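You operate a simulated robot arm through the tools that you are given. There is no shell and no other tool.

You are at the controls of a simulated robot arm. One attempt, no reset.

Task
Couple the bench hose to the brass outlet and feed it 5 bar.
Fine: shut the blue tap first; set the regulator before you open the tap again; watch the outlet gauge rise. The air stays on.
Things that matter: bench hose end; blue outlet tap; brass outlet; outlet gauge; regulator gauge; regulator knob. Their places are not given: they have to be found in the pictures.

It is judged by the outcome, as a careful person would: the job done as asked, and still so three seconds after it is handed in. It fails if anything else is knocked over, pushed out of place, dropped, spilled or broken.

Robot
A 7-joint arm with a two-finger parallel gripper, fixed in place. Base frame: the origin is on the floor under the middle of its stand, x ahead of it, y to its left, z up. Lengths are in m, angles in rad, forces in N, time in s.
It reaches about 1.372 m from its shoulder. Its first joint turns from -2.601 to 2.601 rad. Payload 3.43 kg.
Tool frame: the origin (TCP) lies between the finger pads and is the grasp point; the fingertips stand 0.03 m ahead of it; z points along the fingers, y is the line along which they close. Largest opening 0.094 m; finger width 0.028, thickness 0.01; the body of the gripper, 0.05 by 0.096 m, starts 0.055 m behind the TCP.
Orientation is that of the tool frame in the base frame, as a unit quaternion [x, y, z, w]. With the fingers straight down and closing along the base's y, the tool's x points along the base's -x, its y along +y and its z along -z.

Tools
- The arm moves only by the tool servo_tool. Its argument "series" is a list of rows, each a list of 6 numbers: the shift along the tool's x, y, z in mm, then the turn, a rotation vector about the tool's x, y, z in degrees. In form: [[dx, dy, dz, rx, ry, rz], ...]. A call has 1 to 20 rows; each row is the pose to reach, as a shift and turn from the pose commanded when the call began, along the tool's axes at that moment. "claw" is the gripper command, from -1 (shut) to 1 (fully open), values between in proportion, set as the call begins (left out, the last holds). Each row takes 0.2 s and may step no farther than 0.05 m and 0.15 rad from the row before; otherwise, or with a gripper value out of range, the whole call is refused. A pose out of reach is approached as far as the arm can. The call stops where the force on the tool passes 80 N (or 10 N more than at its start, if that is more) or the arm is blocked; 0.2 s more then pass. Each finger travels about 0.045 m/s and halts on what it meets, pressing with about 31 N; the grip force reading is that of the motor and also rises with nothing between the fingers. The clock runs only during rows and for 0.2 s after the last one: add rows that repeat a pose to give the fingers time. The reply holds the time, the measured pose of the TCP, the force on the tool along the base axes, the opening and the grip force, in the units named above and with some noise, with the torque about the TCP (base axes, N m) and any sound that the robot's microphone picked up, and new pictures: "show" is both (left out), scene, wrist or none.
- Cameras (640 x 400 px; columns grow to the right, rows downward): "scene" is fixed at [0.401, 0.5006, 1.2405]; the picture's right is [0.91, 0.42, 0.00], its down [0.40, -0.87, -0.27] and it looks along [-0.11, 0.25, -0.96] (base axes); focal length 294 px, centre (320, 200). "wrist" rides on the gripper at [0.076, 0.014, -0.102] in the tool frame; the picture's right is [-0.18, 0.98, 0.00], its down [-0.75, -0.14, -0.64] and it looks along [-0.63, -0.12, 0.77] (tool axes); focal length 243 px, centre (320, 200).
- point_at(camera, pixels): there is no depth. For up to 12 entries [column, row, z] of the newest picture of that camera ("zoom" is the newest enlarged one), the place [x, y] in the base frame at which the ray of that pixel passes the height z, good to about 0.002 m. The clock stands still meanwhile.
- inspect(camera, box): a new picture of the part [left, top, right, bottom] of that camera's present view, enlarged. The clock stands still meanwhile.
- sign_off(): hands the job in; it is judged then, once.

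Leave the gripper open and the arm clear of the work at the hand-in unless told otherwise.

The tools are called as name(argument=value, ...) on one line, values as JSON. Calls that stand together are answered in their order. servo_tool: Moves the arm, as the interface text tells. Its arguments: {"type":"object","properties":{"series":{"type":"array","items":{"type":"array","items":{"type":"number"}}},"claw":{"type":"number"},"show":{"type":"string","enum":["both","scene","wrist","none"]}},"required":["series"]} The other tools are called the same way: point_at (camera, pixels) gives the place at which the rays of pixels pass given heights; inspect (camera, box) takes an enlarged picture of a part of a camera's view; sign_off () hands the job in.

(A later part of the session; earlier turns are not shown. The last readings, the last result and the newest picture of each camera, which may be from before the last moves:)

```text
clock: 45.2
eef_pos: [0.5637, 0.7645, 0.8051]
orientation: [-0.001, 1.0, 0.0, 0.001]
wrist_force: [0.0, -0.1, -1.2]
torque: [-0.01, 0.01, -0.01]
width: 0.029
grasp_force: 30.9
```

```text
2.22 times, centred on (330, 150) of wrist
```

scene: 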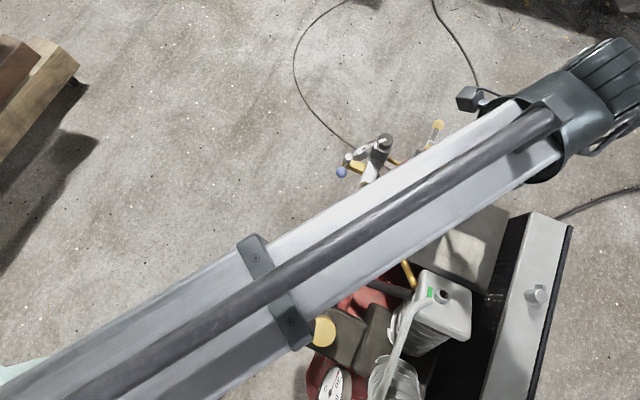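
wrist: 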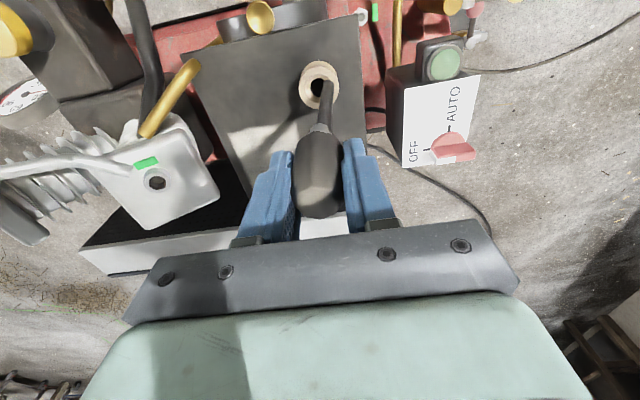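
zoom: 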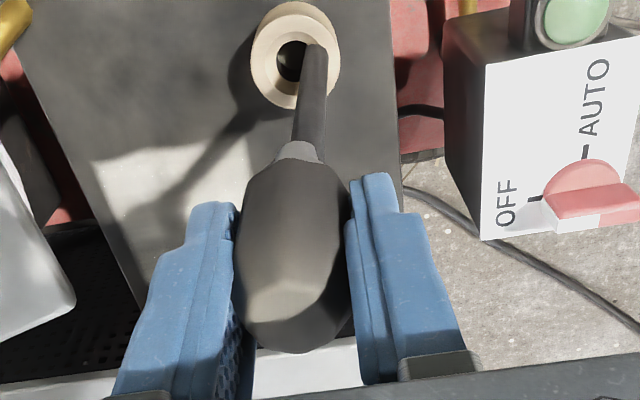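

What came out is a dark grip with a silver ferrule and a longer, thinner rod below it. That may be a hand tool, not a hose end. I'll look closely before doing anything more.

inspect(camera="wrist", box=[290, 55, 360, 145])

inspect(camera="wrist", box=[300, 55, 345, 100])

```text
4.44 times, centred on (325, 100) of wrist
```

zoom: 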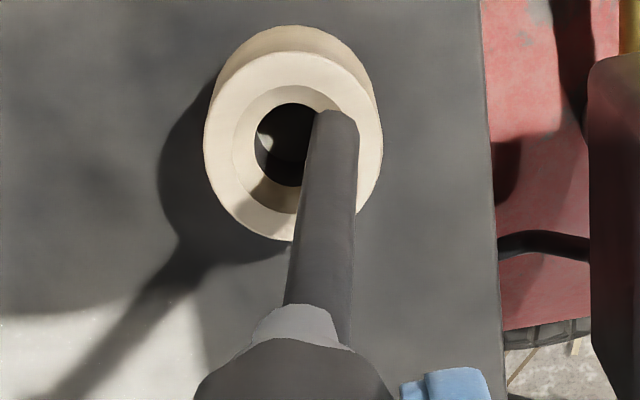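

```text
8.89 times, centred on (322, 78) of wrist
```

zoom: 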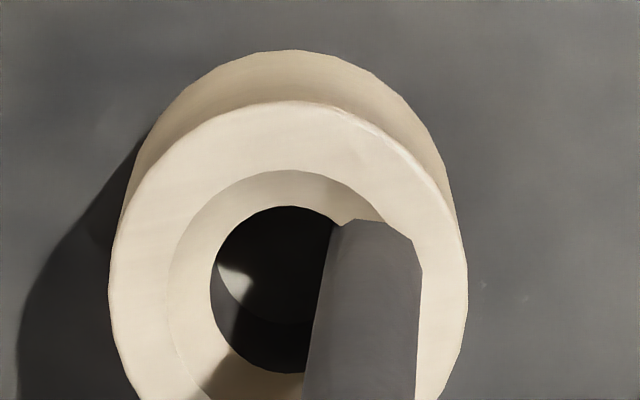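

The beige cup has the same conical mouth and hole as the brass outlet, which suggests it's a parking socket for this plug. I'll measure how long and thick the rod is and compare it with the outlet hole.

point_at(camera="wrist", pixels=[[327.6, 82, 0.66], [327.6, 82, 0.68], [327.6, 82, 0.7], [327.6, 82, 0.72], [317, 83, 0.635], [321, 125, 0.74], [321, 125, 0.76], [321, 125, 0.78]])

```text
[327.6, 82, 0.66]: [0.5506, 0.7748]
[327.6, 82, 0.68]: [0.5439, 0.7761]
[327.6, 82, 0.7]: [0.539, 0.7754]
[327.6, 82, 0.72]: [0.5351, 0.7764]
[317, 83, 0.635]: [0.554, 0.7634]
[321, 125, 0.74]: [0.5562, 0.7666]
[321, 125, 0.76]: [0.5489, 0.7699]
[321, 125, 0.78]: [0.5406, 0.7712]
```

The rod seems to end near z 0.65–0.68 and leans slightly. I'll carry it to the open space at (0.23, 0.71, 0.87), where the scene camera can see it from the side. It stays well above the machine on the way.

servo_tool(series=[[0, 0, -35, 0, 0, 0], [0, 0, -70, 0, 0, 0], [40, -7, -70, 0, 0, 0], [82, -14, -70, 0, 0, 0], [124, -21, -70, 0, 0, 0], [166, -28, -70, 0, 0, 0], [208, -36, -70, 0, 0, 0], [250, -44, -70, 0, 0, 0], [292, -51, -70, 0, 0, 0], [333, -58, -70, 0, 0, 0], [333, -58, -70, 0, 0, 0]])

inspect(camera="scene", box=[200, 60, 320, 180])

inspect(camera="wrist", box=[260, 40, 400, 240])

```text
clock: 47.6
eef_pos: [0.2267, 0.7067, 0.875]
orientation: [0.0, 1.0, 0.0, 0.0]
wrist_force: [-0.1, 0.1, -0.4]
torque: [0.01, 0.0, 0.02]
width: 0.0291
grasp_force: 31.4
```

scene: 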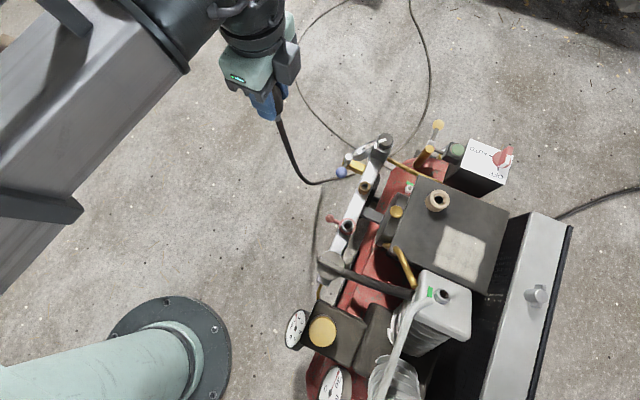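
wrist: 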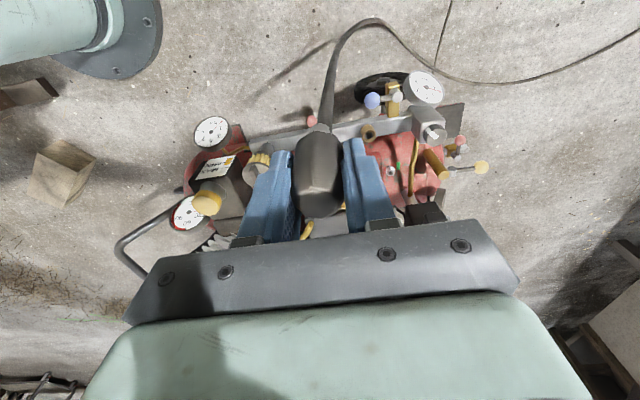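

```text
3.33 times, centred on (260, 120) of scene
```

zoom: 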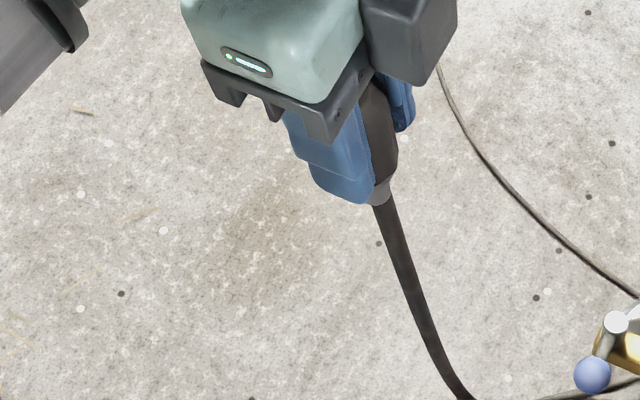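

```text
2.00 times, centred on (330, 140) of wrist
```

zoom: 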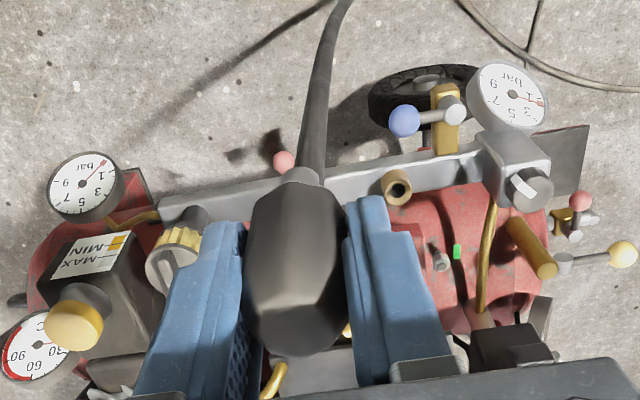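

Now it's clear: a flexible hose runs from the silver ferrule of this part and hangs down to the floor, so this is the bench hose end. The hose leaves at the bottom, so I need to find out which end is the coupling face. I'll enlarge both ends.

inspect(camera="wrist", box=[280, 120, 360, 235])

inspect(camera="scene", box=[245, 70, 301, 140])

inspect(camera="scene", box=[415, 175, 471, 217])

inspect(camera="scene", box=[260, 100, 440, 260])

```text
3.48 times, centred on (320, 178) of wrist
```

zoom: 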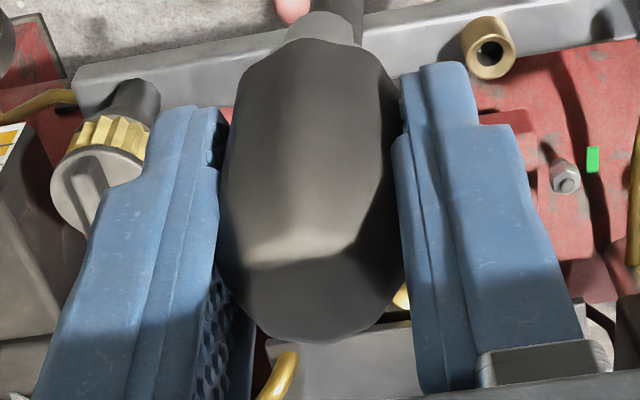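

```text
5.71 times, centred on (273, 105) of scene
```

zoom: 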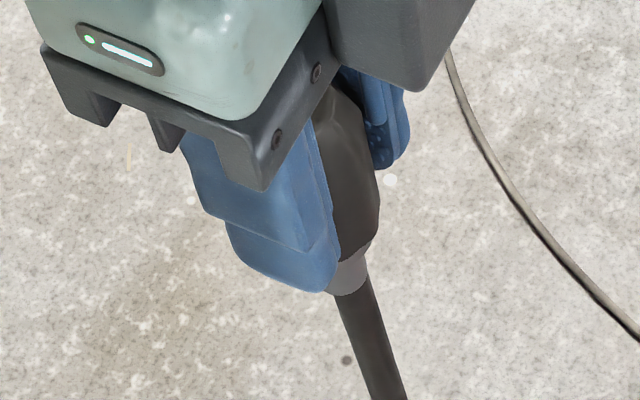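

```text
9.52 times, centred on (443, 196) of scene
```

zoom: 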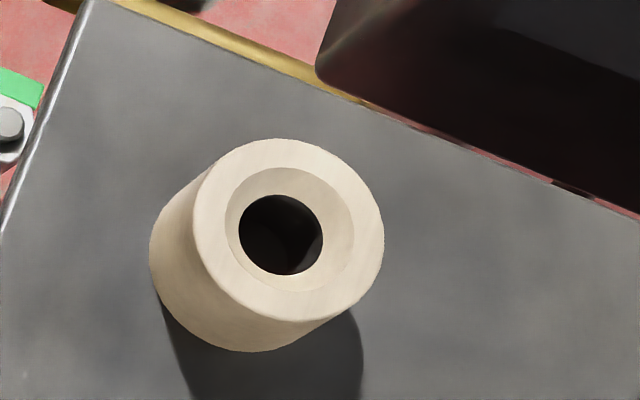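

```text
2.50 times, centred on (350, 180) of scene
```

zoom: 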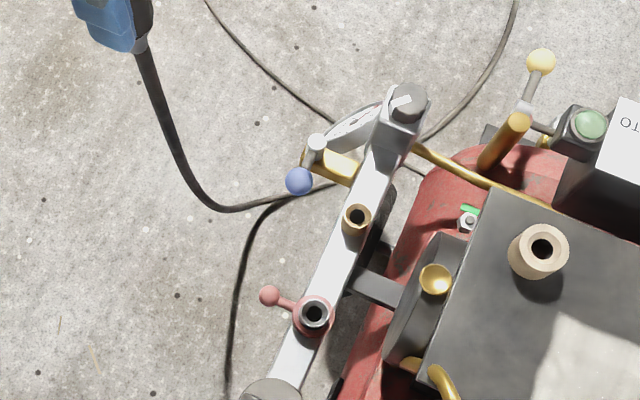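

The hose leaves from the silver ferrule at the lower end. To decide which end couples, I want a clear side view of the whole part. I'll tilt the hand 48° forward here in free space and use the scene camera.

servo_tool(series=[[0, 0, 0, 0, -8, 0], [0, 0, 0, 0, -16, 0], [0, 0, 0, 0, -24, 0], [0, 0, 0, 0, -32, 0], [0, 0, 0, 0, -40, 0], [0, 0, 0, 0, -48, 0], [0, 0, 0, 0, -48, 0]])

inspect(camera="scene", box=[230, 60, 310, 140])

inspect(camera="wrist", box=[270, 60, 370, 240])

```text
clock: 49.2
eef_pos: [0.23, 0.7075, 0.8736]
orientation: [0.0, 0.913, 0.0, 0.407]
wrist_force: [-0.4, -0.6, -0.5]
torque: [-0.01, 0.02, 0.01]
width: 0.029
grasp_force: 30.9
```

scene: 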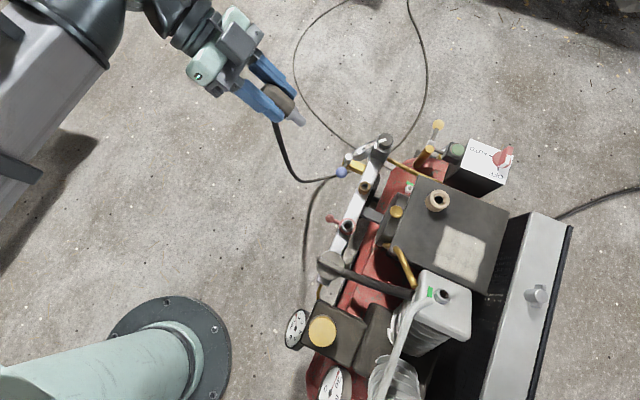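
wrist: 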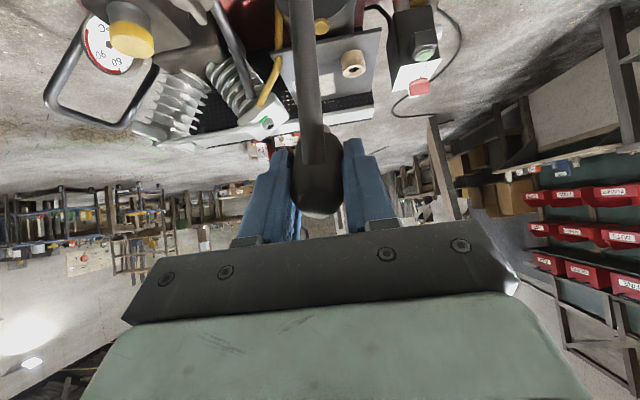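

```text
5.00 times, centred on (270, 100) of scene
```

zoom: 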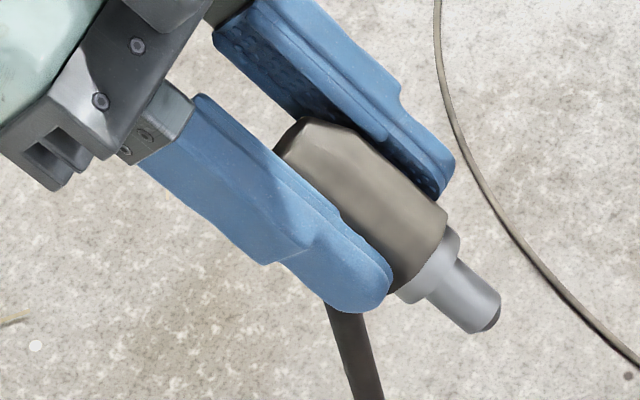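

```text
2.22 times, centred on (320, 150) of wrist
```

zoom: 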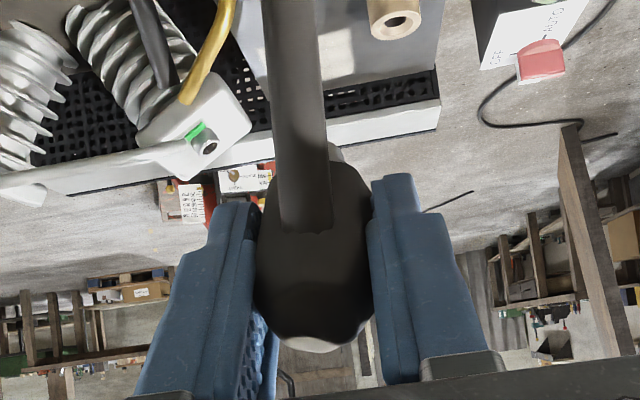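

The tilt shows it clearly: the lower end carries a stepped silver nose (a plug), and the hose leaves from the side or back of the grip and just hangs by gravity. So the nose simply goes down into the brass socket and no flipping is needed. I'll straighten up and hover above the outlet at (0.4055, 0.785, 0.70).

servo_tool(series=[[1.6, 11, 35, 0, 7, 0], [3.3, 22, 70, 0, 14, 0], [5, 33, 105, 0, 21, 0], [6.6, 44, 140, 0, 28, 0], [8.3, 55, 175, 0, 35, 0], [10, 66, 211, 0, 42, 0], [11.6, 77.5, 246.5, 0, 48, 0], [11.6, 77.5, 246.5, 0, 48, 0]])

inspect(camera="scene", box=[320, 120, 420, 220])

inspect(camera="wrist", box=[270, 60, 370, 220])

```text
clock: 51.0
eef_pos: [0.404, 0.7843, 0.7001]
orientation: [0.0, 1.0, 0.0, -0.001]
wrist_force: [0.4, 0.2, -1.7]
torque: [0.0, -0.01, -0.03]
width: 0.029
grasp_force: 31.4
```

scene: 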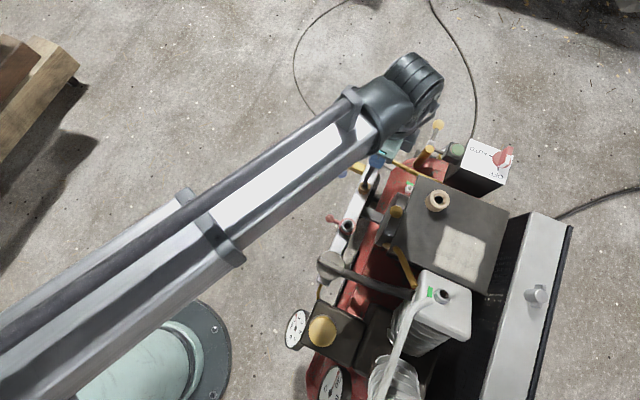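
wrist: 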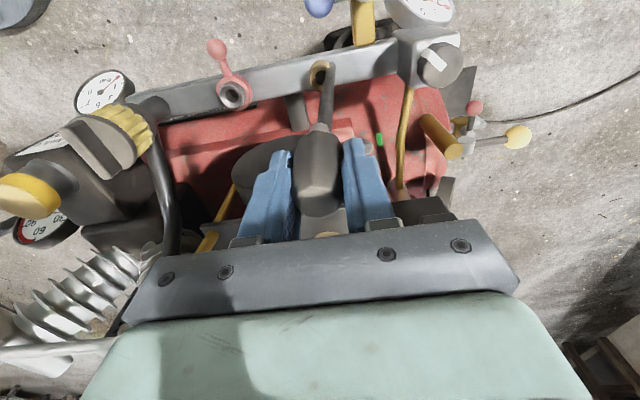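

```text
4.00 times, centred on (370, 170) of scene
```

zoom: 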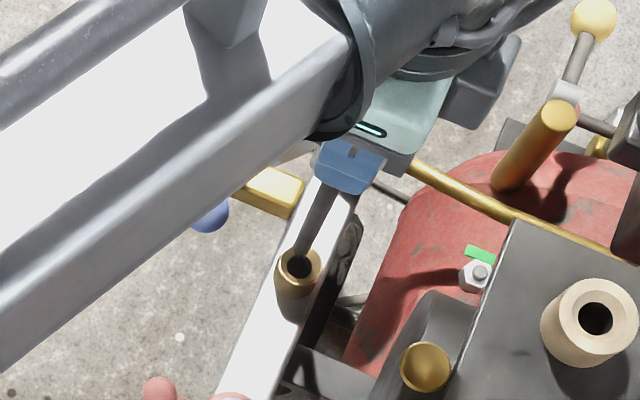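

```text
2.50 times, centred on (320, 140) of wrist
```

zoom: 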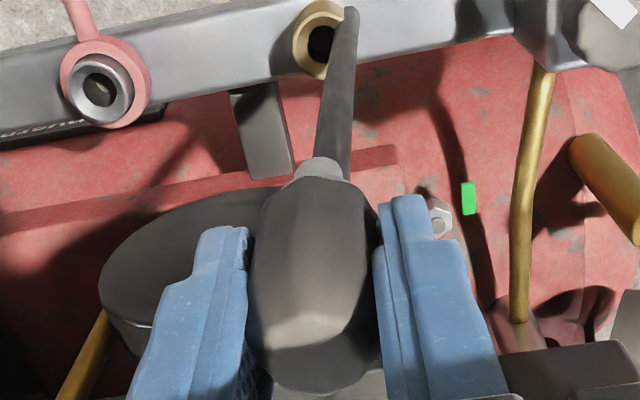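

I'll recheck the outlet mouth position from this view (lip centre around wrist (320,75)) against the earlier measurement.

inspect(camera="wrist", box=[295, 50, 350, 100])

point_at(camera="wrist", pixels=[[320, 75, 0.47], [320, 75, 0.46], [321, 77, 0.465]])

point_at(camera="scene", pixels=[[365.1, 186.4, 0.47], [365.1, 186.4, 0.46]])

```text
8.00 times, centred on (322, 75) of wrist
```

zoom: 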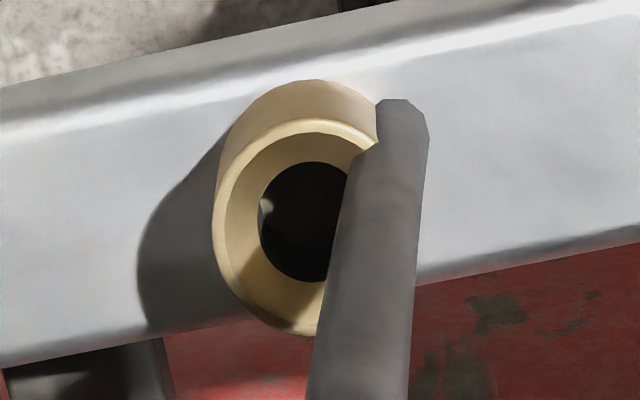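

```text
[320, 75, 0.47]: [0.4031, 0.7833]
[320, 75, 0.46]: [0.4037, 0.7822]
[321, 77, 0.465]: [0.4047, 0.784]
```

```text
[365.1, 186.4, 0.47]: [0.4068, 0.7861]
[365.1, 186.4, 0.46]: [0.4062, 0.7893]
```

The mouth is confirmed at about (0.4065, 0.785). I'll shift 3.5 mm in +x so the plug axis lines up, and go down to z 0.56 just above the mouth.

servo_tool(series=[[-3.5, 0, 35, 0, 0, 0], [-3.5, 0, 70, 0, 0, 0], [-3.5, 0, 105, 0, 0, 0], [-3.5, 0, 138, 0, 0, 0], [-3.5, 0, 138, 0, 0, 0]])

inspect(camera="scene", box=[320, 140, 400, 220])

inspect(camera="wrist", box=[260, 80, 380, 220])

```text
clock: 52.2
eef_pos: [0.4063, 0.7839, 0.5604]
orientation: [0.0, 1.0, 0.0, 0.001]
wrist_force: [0.0, 0.3, 0.5]
torque: [-0.01, 0.0, 0.04]
width: 0.0293
grasp_force: 30.8
```

scene: 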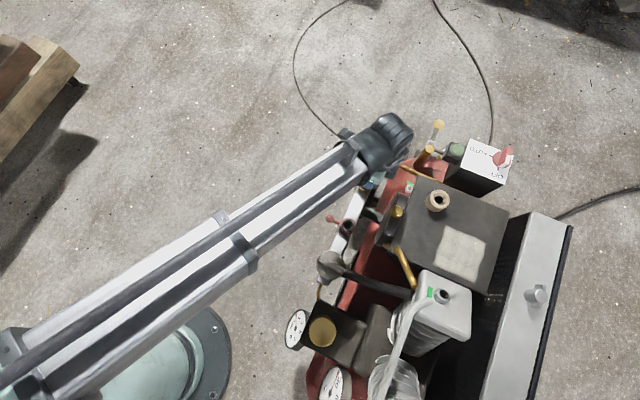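
wrist: 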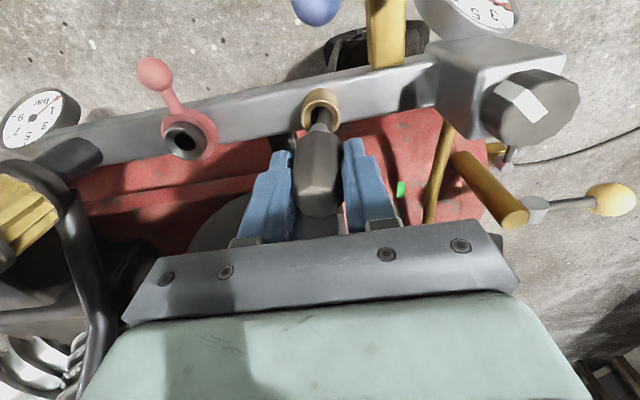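

```text
5.00 times, centred on (360, 180) of scene
```

zoom: 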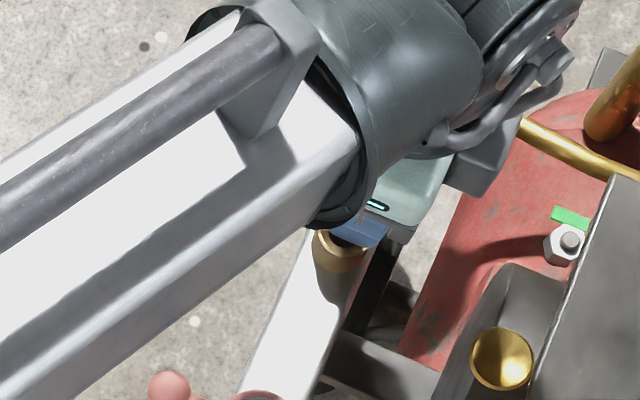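

```text
2.86 times, centred on (320, 150) of wrist
```

zoom: 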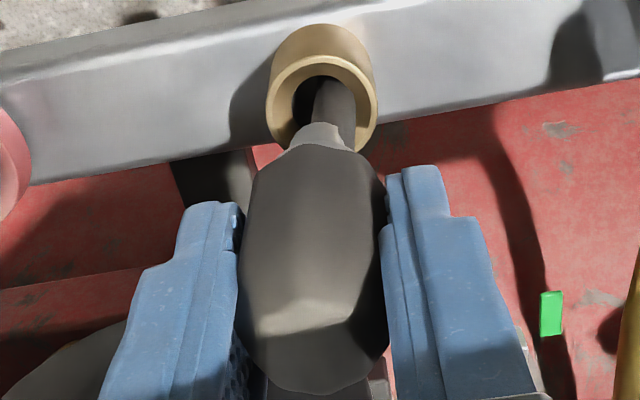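

The plug is lined up over the socket. I'll lower it slowly in 4 mm steps for the first 36 mm, watching the force.

servo_tool(series=[[0, 0, 4, 0, 0, 0], [0, 0, 8, 0, 0, 0], [0, 0, 12, 0, 0, 0], [0, 0, 16, 0, 0, 0], [0, 0, 20, 0, 0, 0], [0, 0, 24, 0, 0, 0], [0, 0, 28, 0, 0, 0], [0, 0, 32, 0, 0, 0], [0, 0, 36, 0, 0, 0]], show="wrist")

inspect(camera="wrist", box=[260, 80, 380, 220])

```text
clock: 54.2
eef_pos: [0.4084, 0.7841, 0.5268]
orientation: [-0.001, 1.0, 0.0, 0.0]
wrist_force: [-2.8, -0.1, -0.2]
torque: [-0.04, 0.15, 0.02]
width: 0.0292
grasp_force: 30.8
```

wrist: 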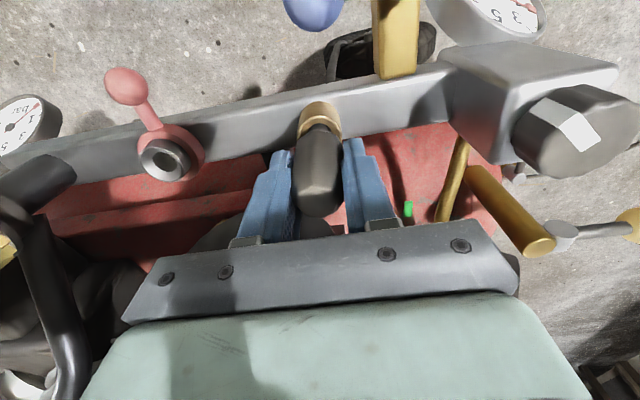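

```text
2.86 times, centred on (320, 150) of wrist
```

zoom: 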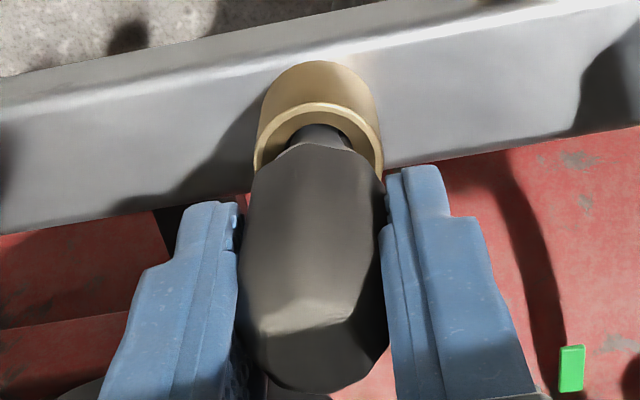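

The nose has entered the socket, with a light side force of -2.8 N in x. I'll ease 1 mm in -x and keep going down.

servo_tool(series=[[1, 0, 3, 0, 0, 0], [1, 0, 6, 0, 0, 0], [1, 0, 9, 0, 0, 0], [1, 0, 12, 0, 0, 0], [1, 0, 15, 0, 0, 0]], show="wrist")

inspect(camera="wrist", box=[260, 80, 380, 220])

```text
clock: 55.4
eef_pos: [0.4072, 0.7832, 0.5149]
orientation: [-0.001, 1.0, 0.001, 0.001]
wrist_force: [1.9, 5.2, 31.6]
torque: [0.16, 0.03, -0.05]
width: 0.0292
grasp_force: 31.1
```

wrist: 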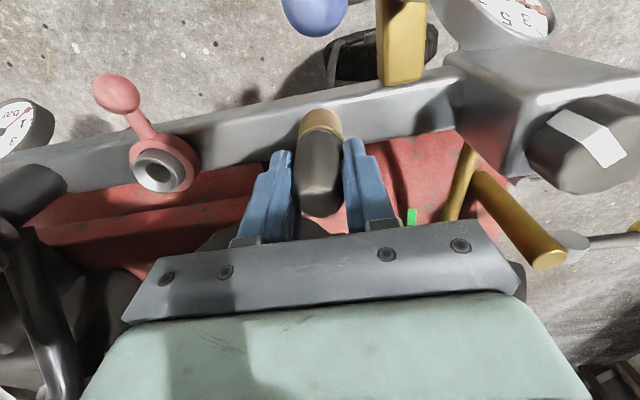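

```text
2.86 times, centred on (320, 150) of wrist
```

zoom: 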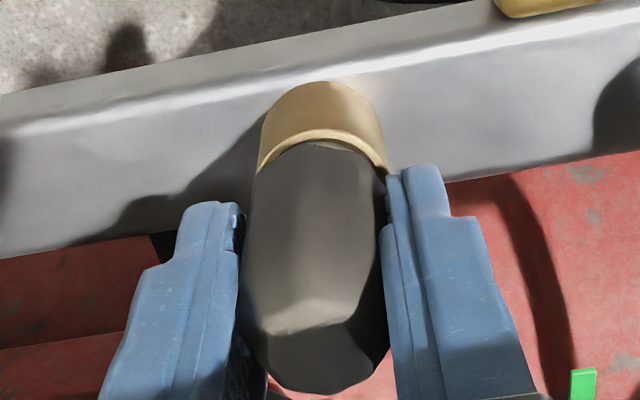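

There is 31.6 N of resistance at z 0.515, so the plug is at the coupling's spring or seat. No click has been reported yet. I'll press a few millimetres further and listen.

servo_tool(series=[[0, 0, 1.5, 0, 0, 0], [0, 0, 3, 0, 0, 0], [0, 0, 3, 0, 0, 0]], show="wrist")

```text
clock: 56.2
eef_pos: [0.4058, 0.7842, 0.51]
orientation: [-0.001, 1.0, 0.001, 0.001]
wrist_force: [3.7, 10.8, 24.4]
torque: [0.4, -0.14, 0.0]
width: 0.0294
grasp_force: 31.0
```

wrist: 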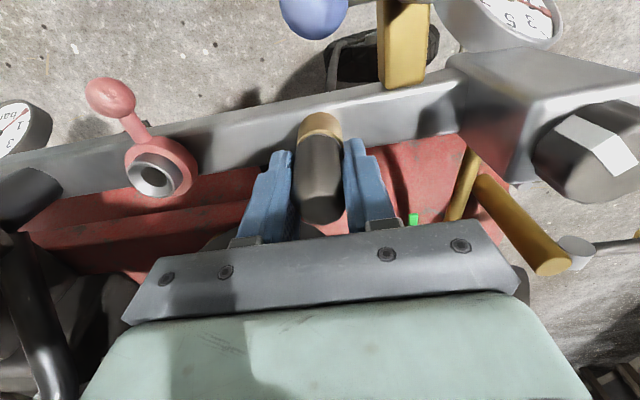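

The resistance is now 24 N, with a 10.8 N side force in +y. The plug may be binding slightly or slipping in the fingers. I'll look closely.

inspect(camera="wrist", box=[260, 80, 380, 240])

inspect(camera="scene", box=[330, 150, 400, 220])

```text
2.50 times, centred on (320, 160) of wrist
```

zoom: 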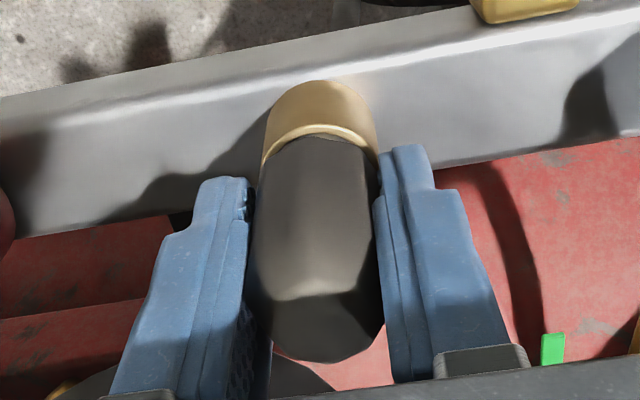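

```text
5.71 times, centred on (365, 185) of scene
```

zoom: 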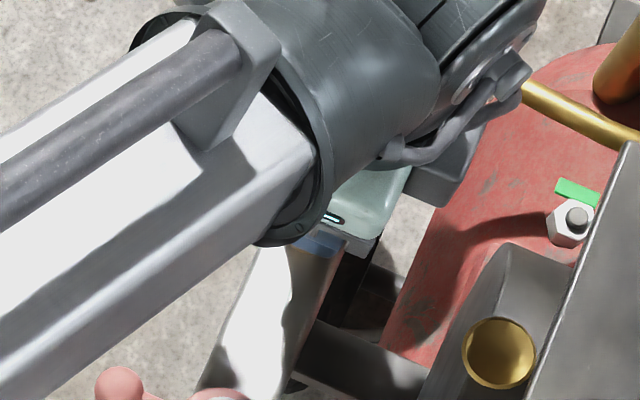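

The part has slipped about 5 mm up in the fingers, and its top stands roughly 5 mm higher above the lip than it did in its parking cup. That means it isn't fully seated. The side force says it's too far toward -y, so I'll back off 3 mm, shift 1.5 mm in +y, and press again.

servo_tool(series=[[0, 0.5, -3, 0, 0, 0], [-0.5, 1.5, -4, 0, 0, 0], [-0.5, 1.5, -4, 0, 0, 0]], show="none")

```text
clock: 57.0
eef_pos: [0.4077, 0.7854, 0.5124]
orientation: [0.0, 1.0, -0.001, -0.001]
wrist_force: [-1.6, 1.4, -7.1]
torque: [0.15, 0.08, 0.0]
width: 0.0296
grasp_force: 31.0
```

Side forces are nearly gone. I'm pressing down again in small steps.

servo_tool(series=[[0, 0, 2, 0, 0, 0], [0, 0, 4, 0, 0, 0], [0, 0, 6, 0, 0, 0], [0, 0, 8, 0, 0, 0], [0, 0, 8, 0, 0, 0]], show="wrist")

inspect(camera="wrist", box=[260, 80, 380, 240])

```text
clock: 58.2
eef_pos: [0.4071, 0.7854, 0.5067]
orientation: [0.001, 1.0, 0.0, -0.001]
wrist_force: [-3.3, -8.5, 27.8]
torque: [-0.27, 0.07, 0.0]
width: 0.0292
grasp_force: 31.7
```

wrist: 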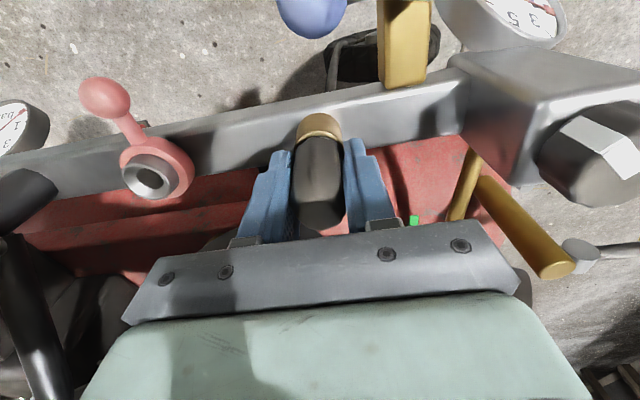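

```text
2.50 times, centred on (320, 160) of wrist
```

zoom: 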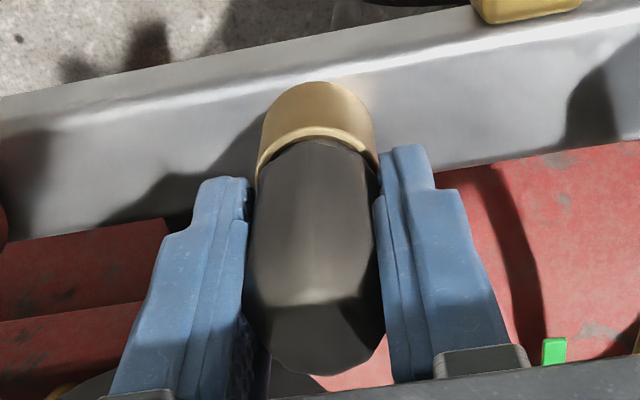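

It slips in the fingers at about 28 N, so it's either on its seat or needs a firmer push than my grip can give. I'll do a gentle tug of 10 mm up to see whether the coupling holds it.

servo_tool(series=[[0, 0, -3, 0, 0, 0], [0, 0, -6, 0, 0, 0], [0, 0, -8, 0, 0, 0], [0, 0, -10, 0, 0, 0]], show="wrist")

inspect(camera="wrist", box=[260, 80, 380, 240])

```text
clock: 59.2
eef_pos: [0.407, 0.7859, 0.515]
orientation: [0.0, 1.0, 0.0, 0.0]
wrist_force: [-0.1, -0.6, 0.3]
torque: [-0.06, 0.01, 0.0]
width: 0.0295
grasp_force: 31.4
```

wrist: 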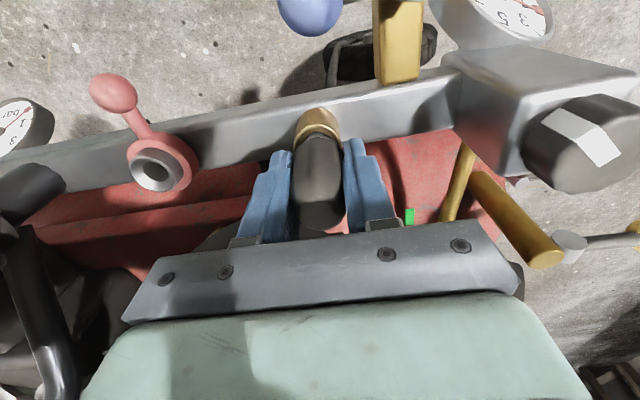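

```text
2.50 times, centred on (320, 160) of wrist
```

zoom: 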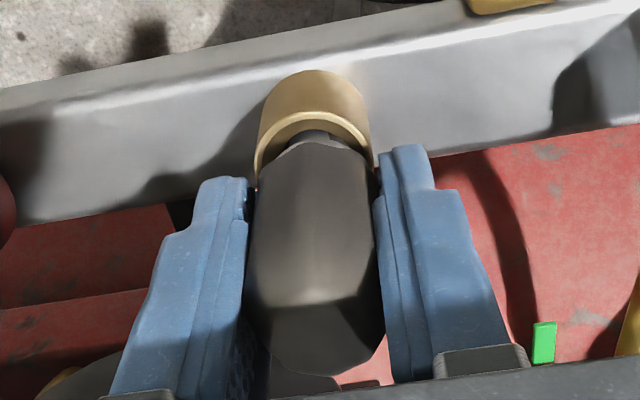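

The plug came up with the hand, so it hasn't latched. It needs a firmer push than the friction grip allows. I'll set it lightly back on its stop, let go, and then press on its top with closed fingertips.

servo_tool(series=[[0, 0, 2, 0, 0, 0], [0, 0, 4, 0, 0, 0], [0, 0, 6, 0, 0, 0], [0, 0, 6, 0, 0, 0]], show="none")

```text
clock: 60.2
eef_pos: [0.4069, 0.7859, 0.5074]
orientation: [0.0, 1.0, 0.0, 0.0]
wrist_force: [0.3, 0.9, -3.8]
torque: [0.01, 0.01, 0.0]
width: 0.0294
grasp_force: 31.2
```

At z 0.507 there is no upward resistance now, so I'll continue down in 1.5 mm steps to find the stop.

servo_tool(series=[[0, 0, 1.5, 0, 0, 0], [0, 0, 3, 0, 0, 0], [0, 0, 3, 0, 0, 0]], show="wrist")

inspect(camera="wrist", box=[260, 80, 380, 240])

```text
clock: 61.0
eef_pos: [0.4079, 0.7854, 0.506]
orientation: [-0.001, 1.0, 0.001, 0.0]
wrist_force: [0.0, -1.8, 4.6]
torque: [-0.02, -0.04, -0.06]
width: 0.0293
grasp_force: 30.7
```

wrist: 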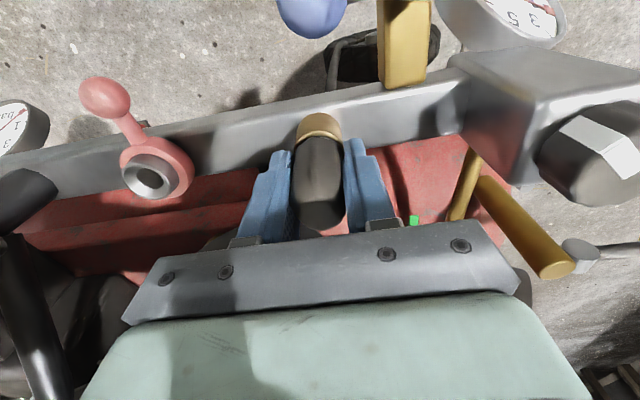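

```text
2.50 times, centred on (320, 160) of wrist
```

zoom: 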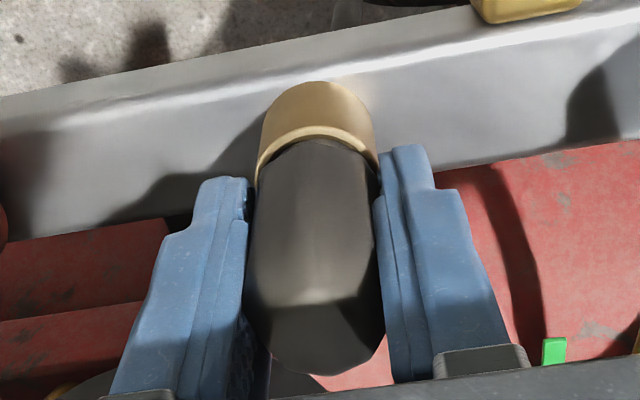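

It rests on the stop with 4.6 N. I'm releasing now, opening to about 0.06 without moving.

servo_tool(series=[[0, 0, 0, 0, 0, 0], [0, 0, 0, 0, 0, 0], [0, 0, 0, 0, 0, 0]], claw=0.2, show="wrist")

inspect(camera="wrist", box=[260, 80, 380, 240])

```text
clock: 61.8
eef_pos: [0.4075, 0.7844, 0.5053]
orientation: [-0.001, 1.0, 0.0, 0.0]
wrist_force: [-0.4, -0.2, 0.0]
torque: [-0.01, -0.02, 0.0]
width: 0.0564
grasp_force: 0.1
```

wrist: 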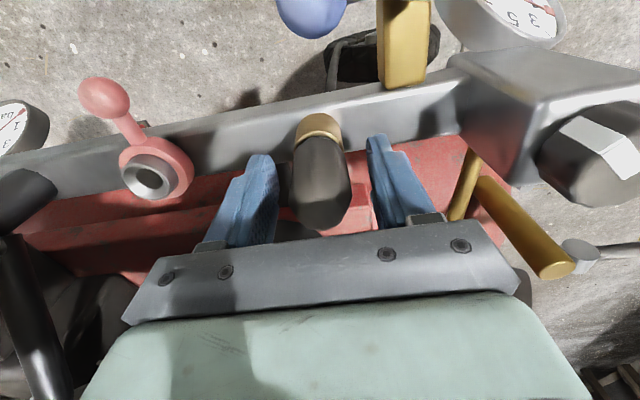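

```text
2.50 times, centred on (320, 160) of wrist
```

zoom: 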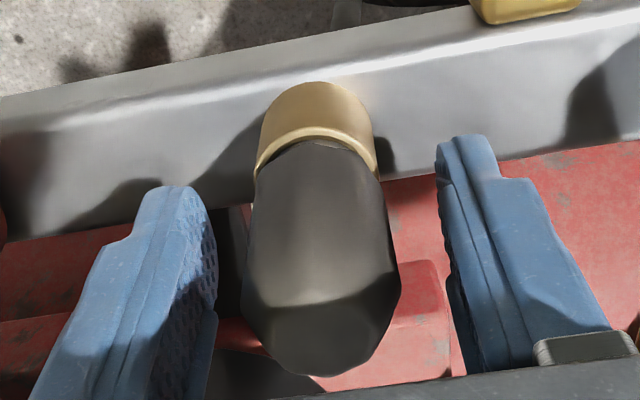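

The plug stands by itself in the socket. I'll rise 100 mm to view it, then press.

servo_tool(series=[[0, 0, -30, 0, 0, 0], [0, 0, -70, 0, 0, 0], [0, 0, -110, 0, 0, 0], [0, 0, -150, 0, 0, 0], [0, 0, -150, 0, 0, 0]])

inspect(camera="wrist", box=[280, 60, 360, 140])

inspect(camera="scene", box=[330, 150, 400, 220])

```text
clock: 63.0
eef_pos: [0.4051, 0.7869, 0.6549]
orientation: [0.0, 1.0, 0.0, 0.0]
wrist_force: [1.0, -0.4, -0.2]
torque: [-0.02, 0.0, -0.01]
width: 0.0564
grasp_force: 0.0
```

scene: 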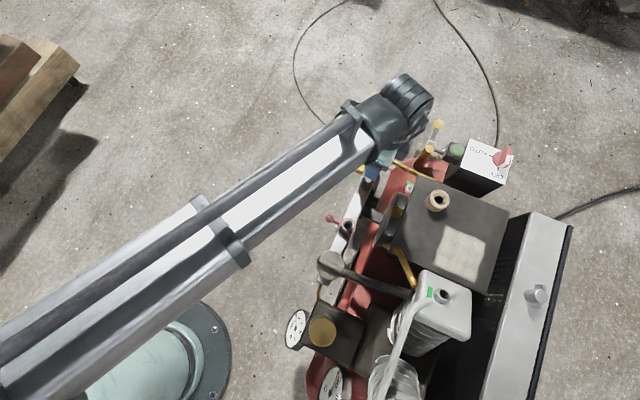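
wrist: 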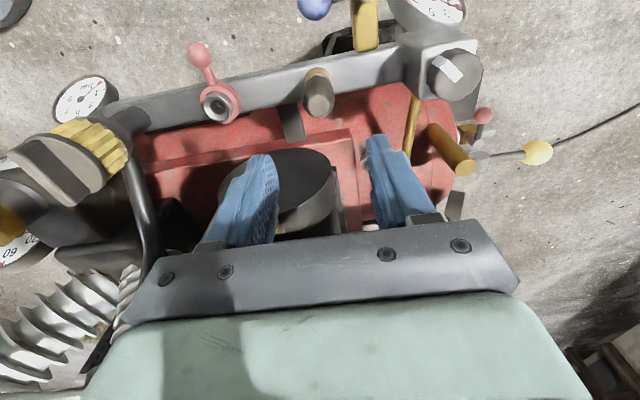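

```text
5.00 times, centred on (320, 100) of wrist
```

zoom: 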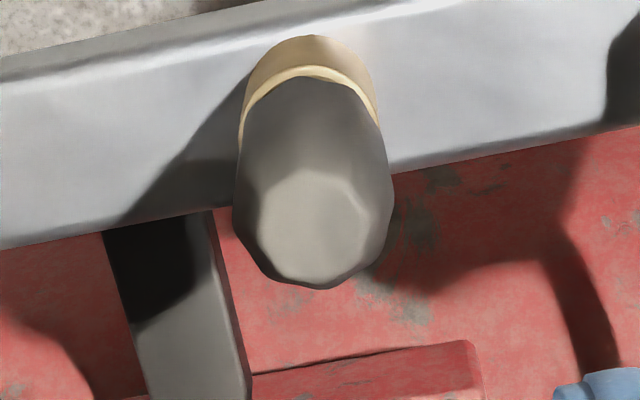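

```text
5.71 times, centred on (365, 185) of scene
```

zoom: 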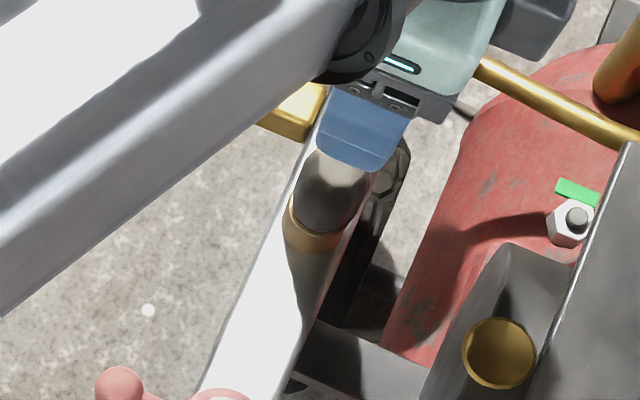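

I'll measure the height of the plug's top from this view.

point_at(camera="wrist", pixels=[[319, 106, 0.51], [319, 106, 0.52], [319, 106, 0.53], [319, 106, 0.54]])

```text
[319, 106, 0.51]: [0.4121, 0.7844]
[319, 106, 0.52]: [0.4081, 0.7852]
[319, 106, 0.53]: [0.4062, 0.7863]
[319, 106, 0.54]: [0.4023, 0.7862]
```

The top is at about z 0.527, around 57 mm above the lip. That's close to the parked depth, so only a few millimetres or a latch push may be missing. I'll close the fingers and press down on the top, slowly from z 0.58.

servo_tool(series=[[-1, -1, 0, 0, 0, 0], [-1, -1, 20, 0, 0, 0], [-1, -1, 40, 0, 0, 0], [-1, -1, 60, 0, 0, 0], [-1, -1, 75, 0, 0, 0], [-1, -1, 75, 0, 0, 0]], claw=-1, show="wrist")

```text
clock: 64.4
eef_pos: [0.4069, 0.7845, 0.5796]
orientation: [0.0, 1.0, 0.0, 0.0]
wrist_force: [0.0, -0.4, -0.3]
torque: [-0.01, -0.01, 0.01]
width: 0.0
grasp_force: 30.7
```

wrist: 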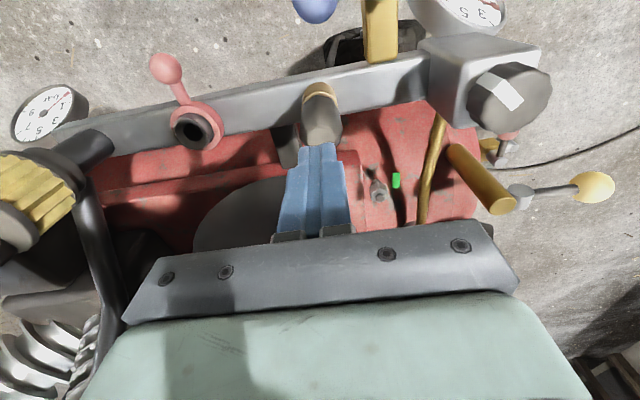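

The fingertips are centred just above the plug. I'm pressing down in 3 mm steps.

servo_tool(series=[[0, 0, 5, 0, 0, 0], [0, 0, 10, 0, 0, 0], [0, 0, 14, 0, 0, 0], [0, 0, 18, 0, 0, 0], [0, 0, 21, 0, 0, 0], [0, 0, 24, 0, 0, 0]], show="wrist")

```text
clock: 65.8
eef_pos: [0.4072, 0.7845, 0.5588]
orientation: [0.0, 1.0, 0.001, 0.001]
wrist_force: [2.1, -0.4, 28.1]
torque: [-0.05, -0.09, 0.05]
width: 0.0
grasp_force: 30.9
```

wrist: 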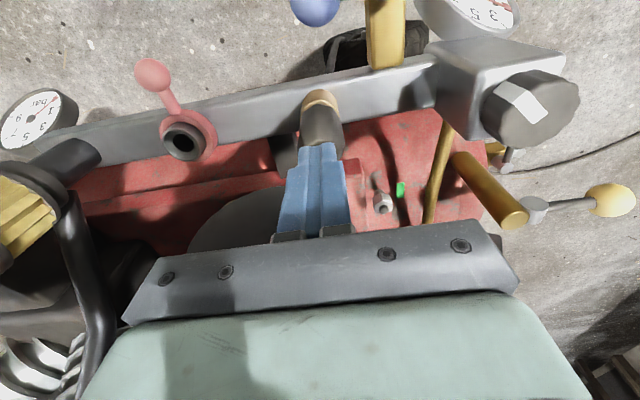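

I have contact at the top, pressing with 28 N. I'll press further, 2 mm at a time.

servo_tool(series=[[0, 0, 1, 0, 0, 0], [0, 0, 2, 0, 0, 0], [0, 0, 3, 0, 0, 0]], show="wrist")

```text
clock: 66.7
eef_pos: [0.4066, 0.7848, 0.5597]
orientation: [0.0, 1.0, 0.002, 0.001]
wrist_force: [-1.2, -3.7, 26.2]
torque: [-0.16, 0.03, 0.0]
width: 0.0001
grasp_force: 30.6
stopped in row 3: the force on the tool passed its limit at 80 N (the readings are from after the stop); the commanded pose is now the measured one
```

wrist: 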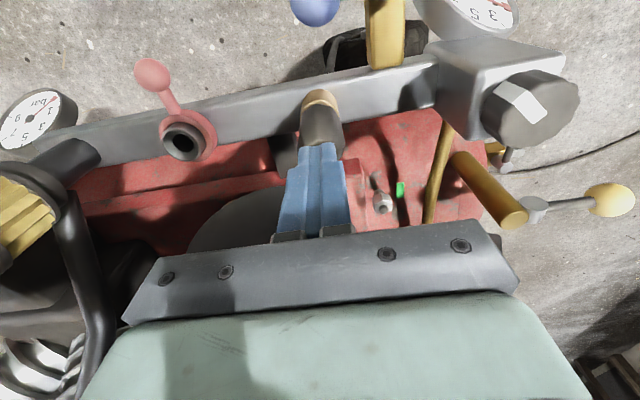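

The force passed 80 N with no further movement, so the plug is hard on its seat, at the same depth as in the parking cup. I'll lift off, take hold of it again, and tug gently to see if it's now held.

servo_tool(series=[[0, 0, -20, 0, 0, 0], [0, 0, -45, 0, 0, 0], [0, 0, -45, 0, 0, 0], [0, 0, -45, 0, 0, 0]], claw=0.2, show="wrist")

inspect(camera="wrist", box=[280, 60, 370, 160])

```text
clock: 67.7
eef_pos: [0.4084, 0.784, 0.6025]
orientation: [0.0, 1.0, 0.003, 0.001]
wrist_force: [-0.3, 0.0, -0.5]
torque: [0.02, 0.0, 0.01]
width: 0.0562
grasp_force: 0.0
```

wrist: 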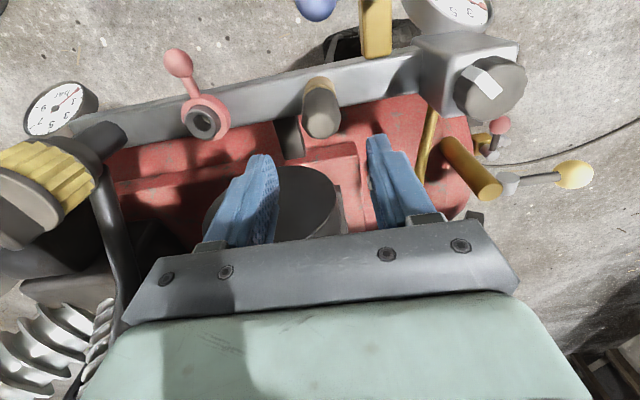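

```text
4.00 times, centred on (325, 110) of wrist
```

zoom: 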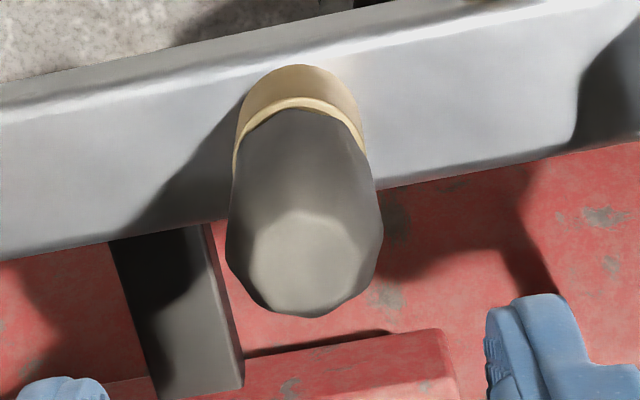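

I'll go down around the plug again, grip and tug.

servo_tool(series=[[1, 1, 40, 0, 0, 0], [1, 1, 75, 0, 0, 0], [1, 1, 94, 0, 0, 0], [1, 1, 94, 0, 0, 0]], show="none")

servo_tool(series=[[0, 0, 0, 0, 0, 0], [0, 0, 0, 0, 0, 0], [0, 0, 0, 0, 0, 0], [0, 0, 0, 0, 0, 0]], claw=-1, show="none")

servo_tool(series=[[0, 0, -1, 0, 0, 0], [0, 0, -2, 0, 0, 0], [0, 0, -2, 0, 0, 0]], show="wrist")

```text
clock: 68.7
eef_pos: [0.4061, 0.7877, 0.5042]
orientation: [0.0, 1.0, 0.002, 0.001]
wrist_force: [-0.5, -0.2, -0.3]
torque: [0.03, 0.0, 0.01]
width: 0.0563
grasp_force: 0.2
```

```text
clock: 69.7
eef_pos: [0.4068, 0.7853, 0.5049]
orientation: [0.0, 1.0, 0.0, 0.001]
wrist_force: [0.1, -17.8, 0.2]
torque: [-0.5, 0.02, 0.03]
width: 0.0297
grasp_force: 30.9
```

```text
clock: 70.5
eef_pos: [0.407, 0.7865, 0.5078]
orientation: [0.0, 1.0, 0.0, 0.001]
wrist_force: [0.2, -16.3, -8.9]
torque: [-0.63, -0.03, 0.02]
width: 0.0298
grasp_force: 31.0
```

wrist: 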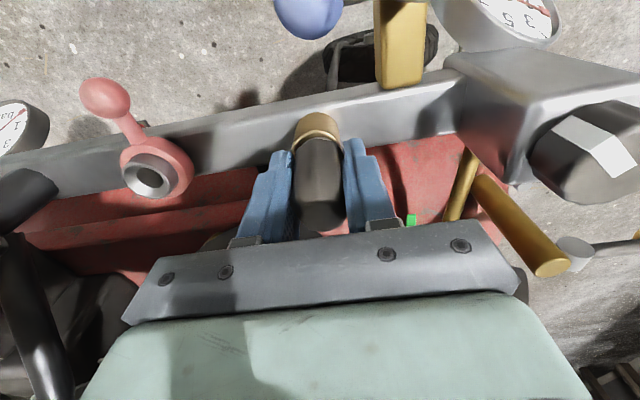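

Gripping shows an 18 N side load: the hand is nearly 2 mm too far in +y. I'll remove that offset and tug 2 mm more to judge whether it's held.

servo_tool(series=[[0, -1, 0, 0, 0, 0], [0, -1.8, 0, 0, 0, 0], [0, -1.8, -1, 0, 0, 0], [0, -1.8, -2, 0, 0, 0], [0, -1.8, -2, 0, 0, 0]], show="none")

```text
clock: 71.7
eef_pos: [0.4044, 0.7859, 0.5102]
orientation: [0.001, 1.0, 0.001, 0.0]
wrist_force: [0.0, 2.6, -8.2]
torque: [0.09, -0.07, 0.0]
width: 0.0296
grasp_force: 31.2
```

The pull is steady at about 8 N. I'll raise 4 mm more to see if it climbs (held) or stays (sliding).

servo_tool(series=[[0, 0, -2, 0, 0, 0], [0, 0, -4, 0, 0, 0], [0, 0, -4, 0, 0, 0]], show="wrist")

inspect(camera="wrist", box=[260, 80, 380, 240])

```text
clock: 72.5
eef_pos: [0.4073, 0.7836, 0.5161]
orientation: [0.0, 1.0, 0.002, 0.001]
wrist_force: [1.1, 3.5, 0.1]
torque: [0.17, 0.02, -0.02]
width: 0.0293
grasp_force: 31.0
```

wrist: 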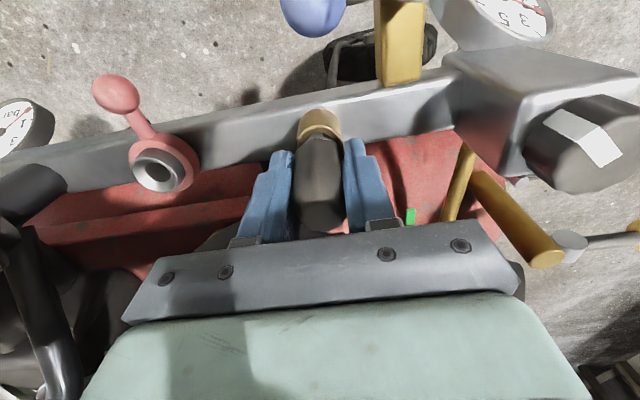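

```text
2.50 times, centred on (320, 160) of wrist
```

zoom: 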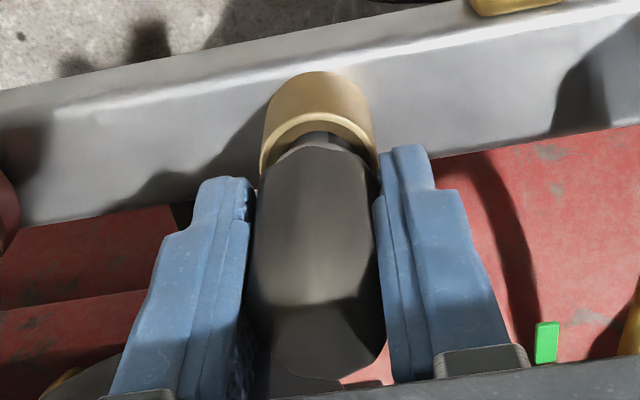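

There is a holding point of about 8 N that let go, and after that the plug slid up freely. So the socket does retain the plug when it's fully home. I'll press it home again with the sides aligned, to about 25–30 N.

servo_tool(series=[[0, 0.3, 3, 0, 0, 0], [0, 0.3, 6, 0, 0, 0], [0, 0.3, 8, 0, 0, 0], [0, 0.3, 9, 0, 0, 0]], show="none")

servo_tool(series=[[0, 0, 1, 0, 0, 0], [0, 0, 2, 0, 0, 0], [0, 0, 2, 0, 0, 0]], show="none")

```text
clock: 73.5
eef_pos: [0.4064, 0.7848, 0.5071]
orientation: [0.0, 1.0, 0.002, 0.001]
wrist_force: [-1.6, 6.9, 1.7]
torque: [0.33, 0.01, 0.02]
width: 0.0295
grasp_force: 31.2
```

```text
clock: 74.3
eef_pos: [0.4062, 0.7844, 0.5051]
orientation: [0.0, 1.0, 0.002, 0.001]
wrist_force: [0.7, 4.6, 11.6]
torque: [0.16, -0.05, 0.05]
width: 0.0295
grasp_force: 31.6
```

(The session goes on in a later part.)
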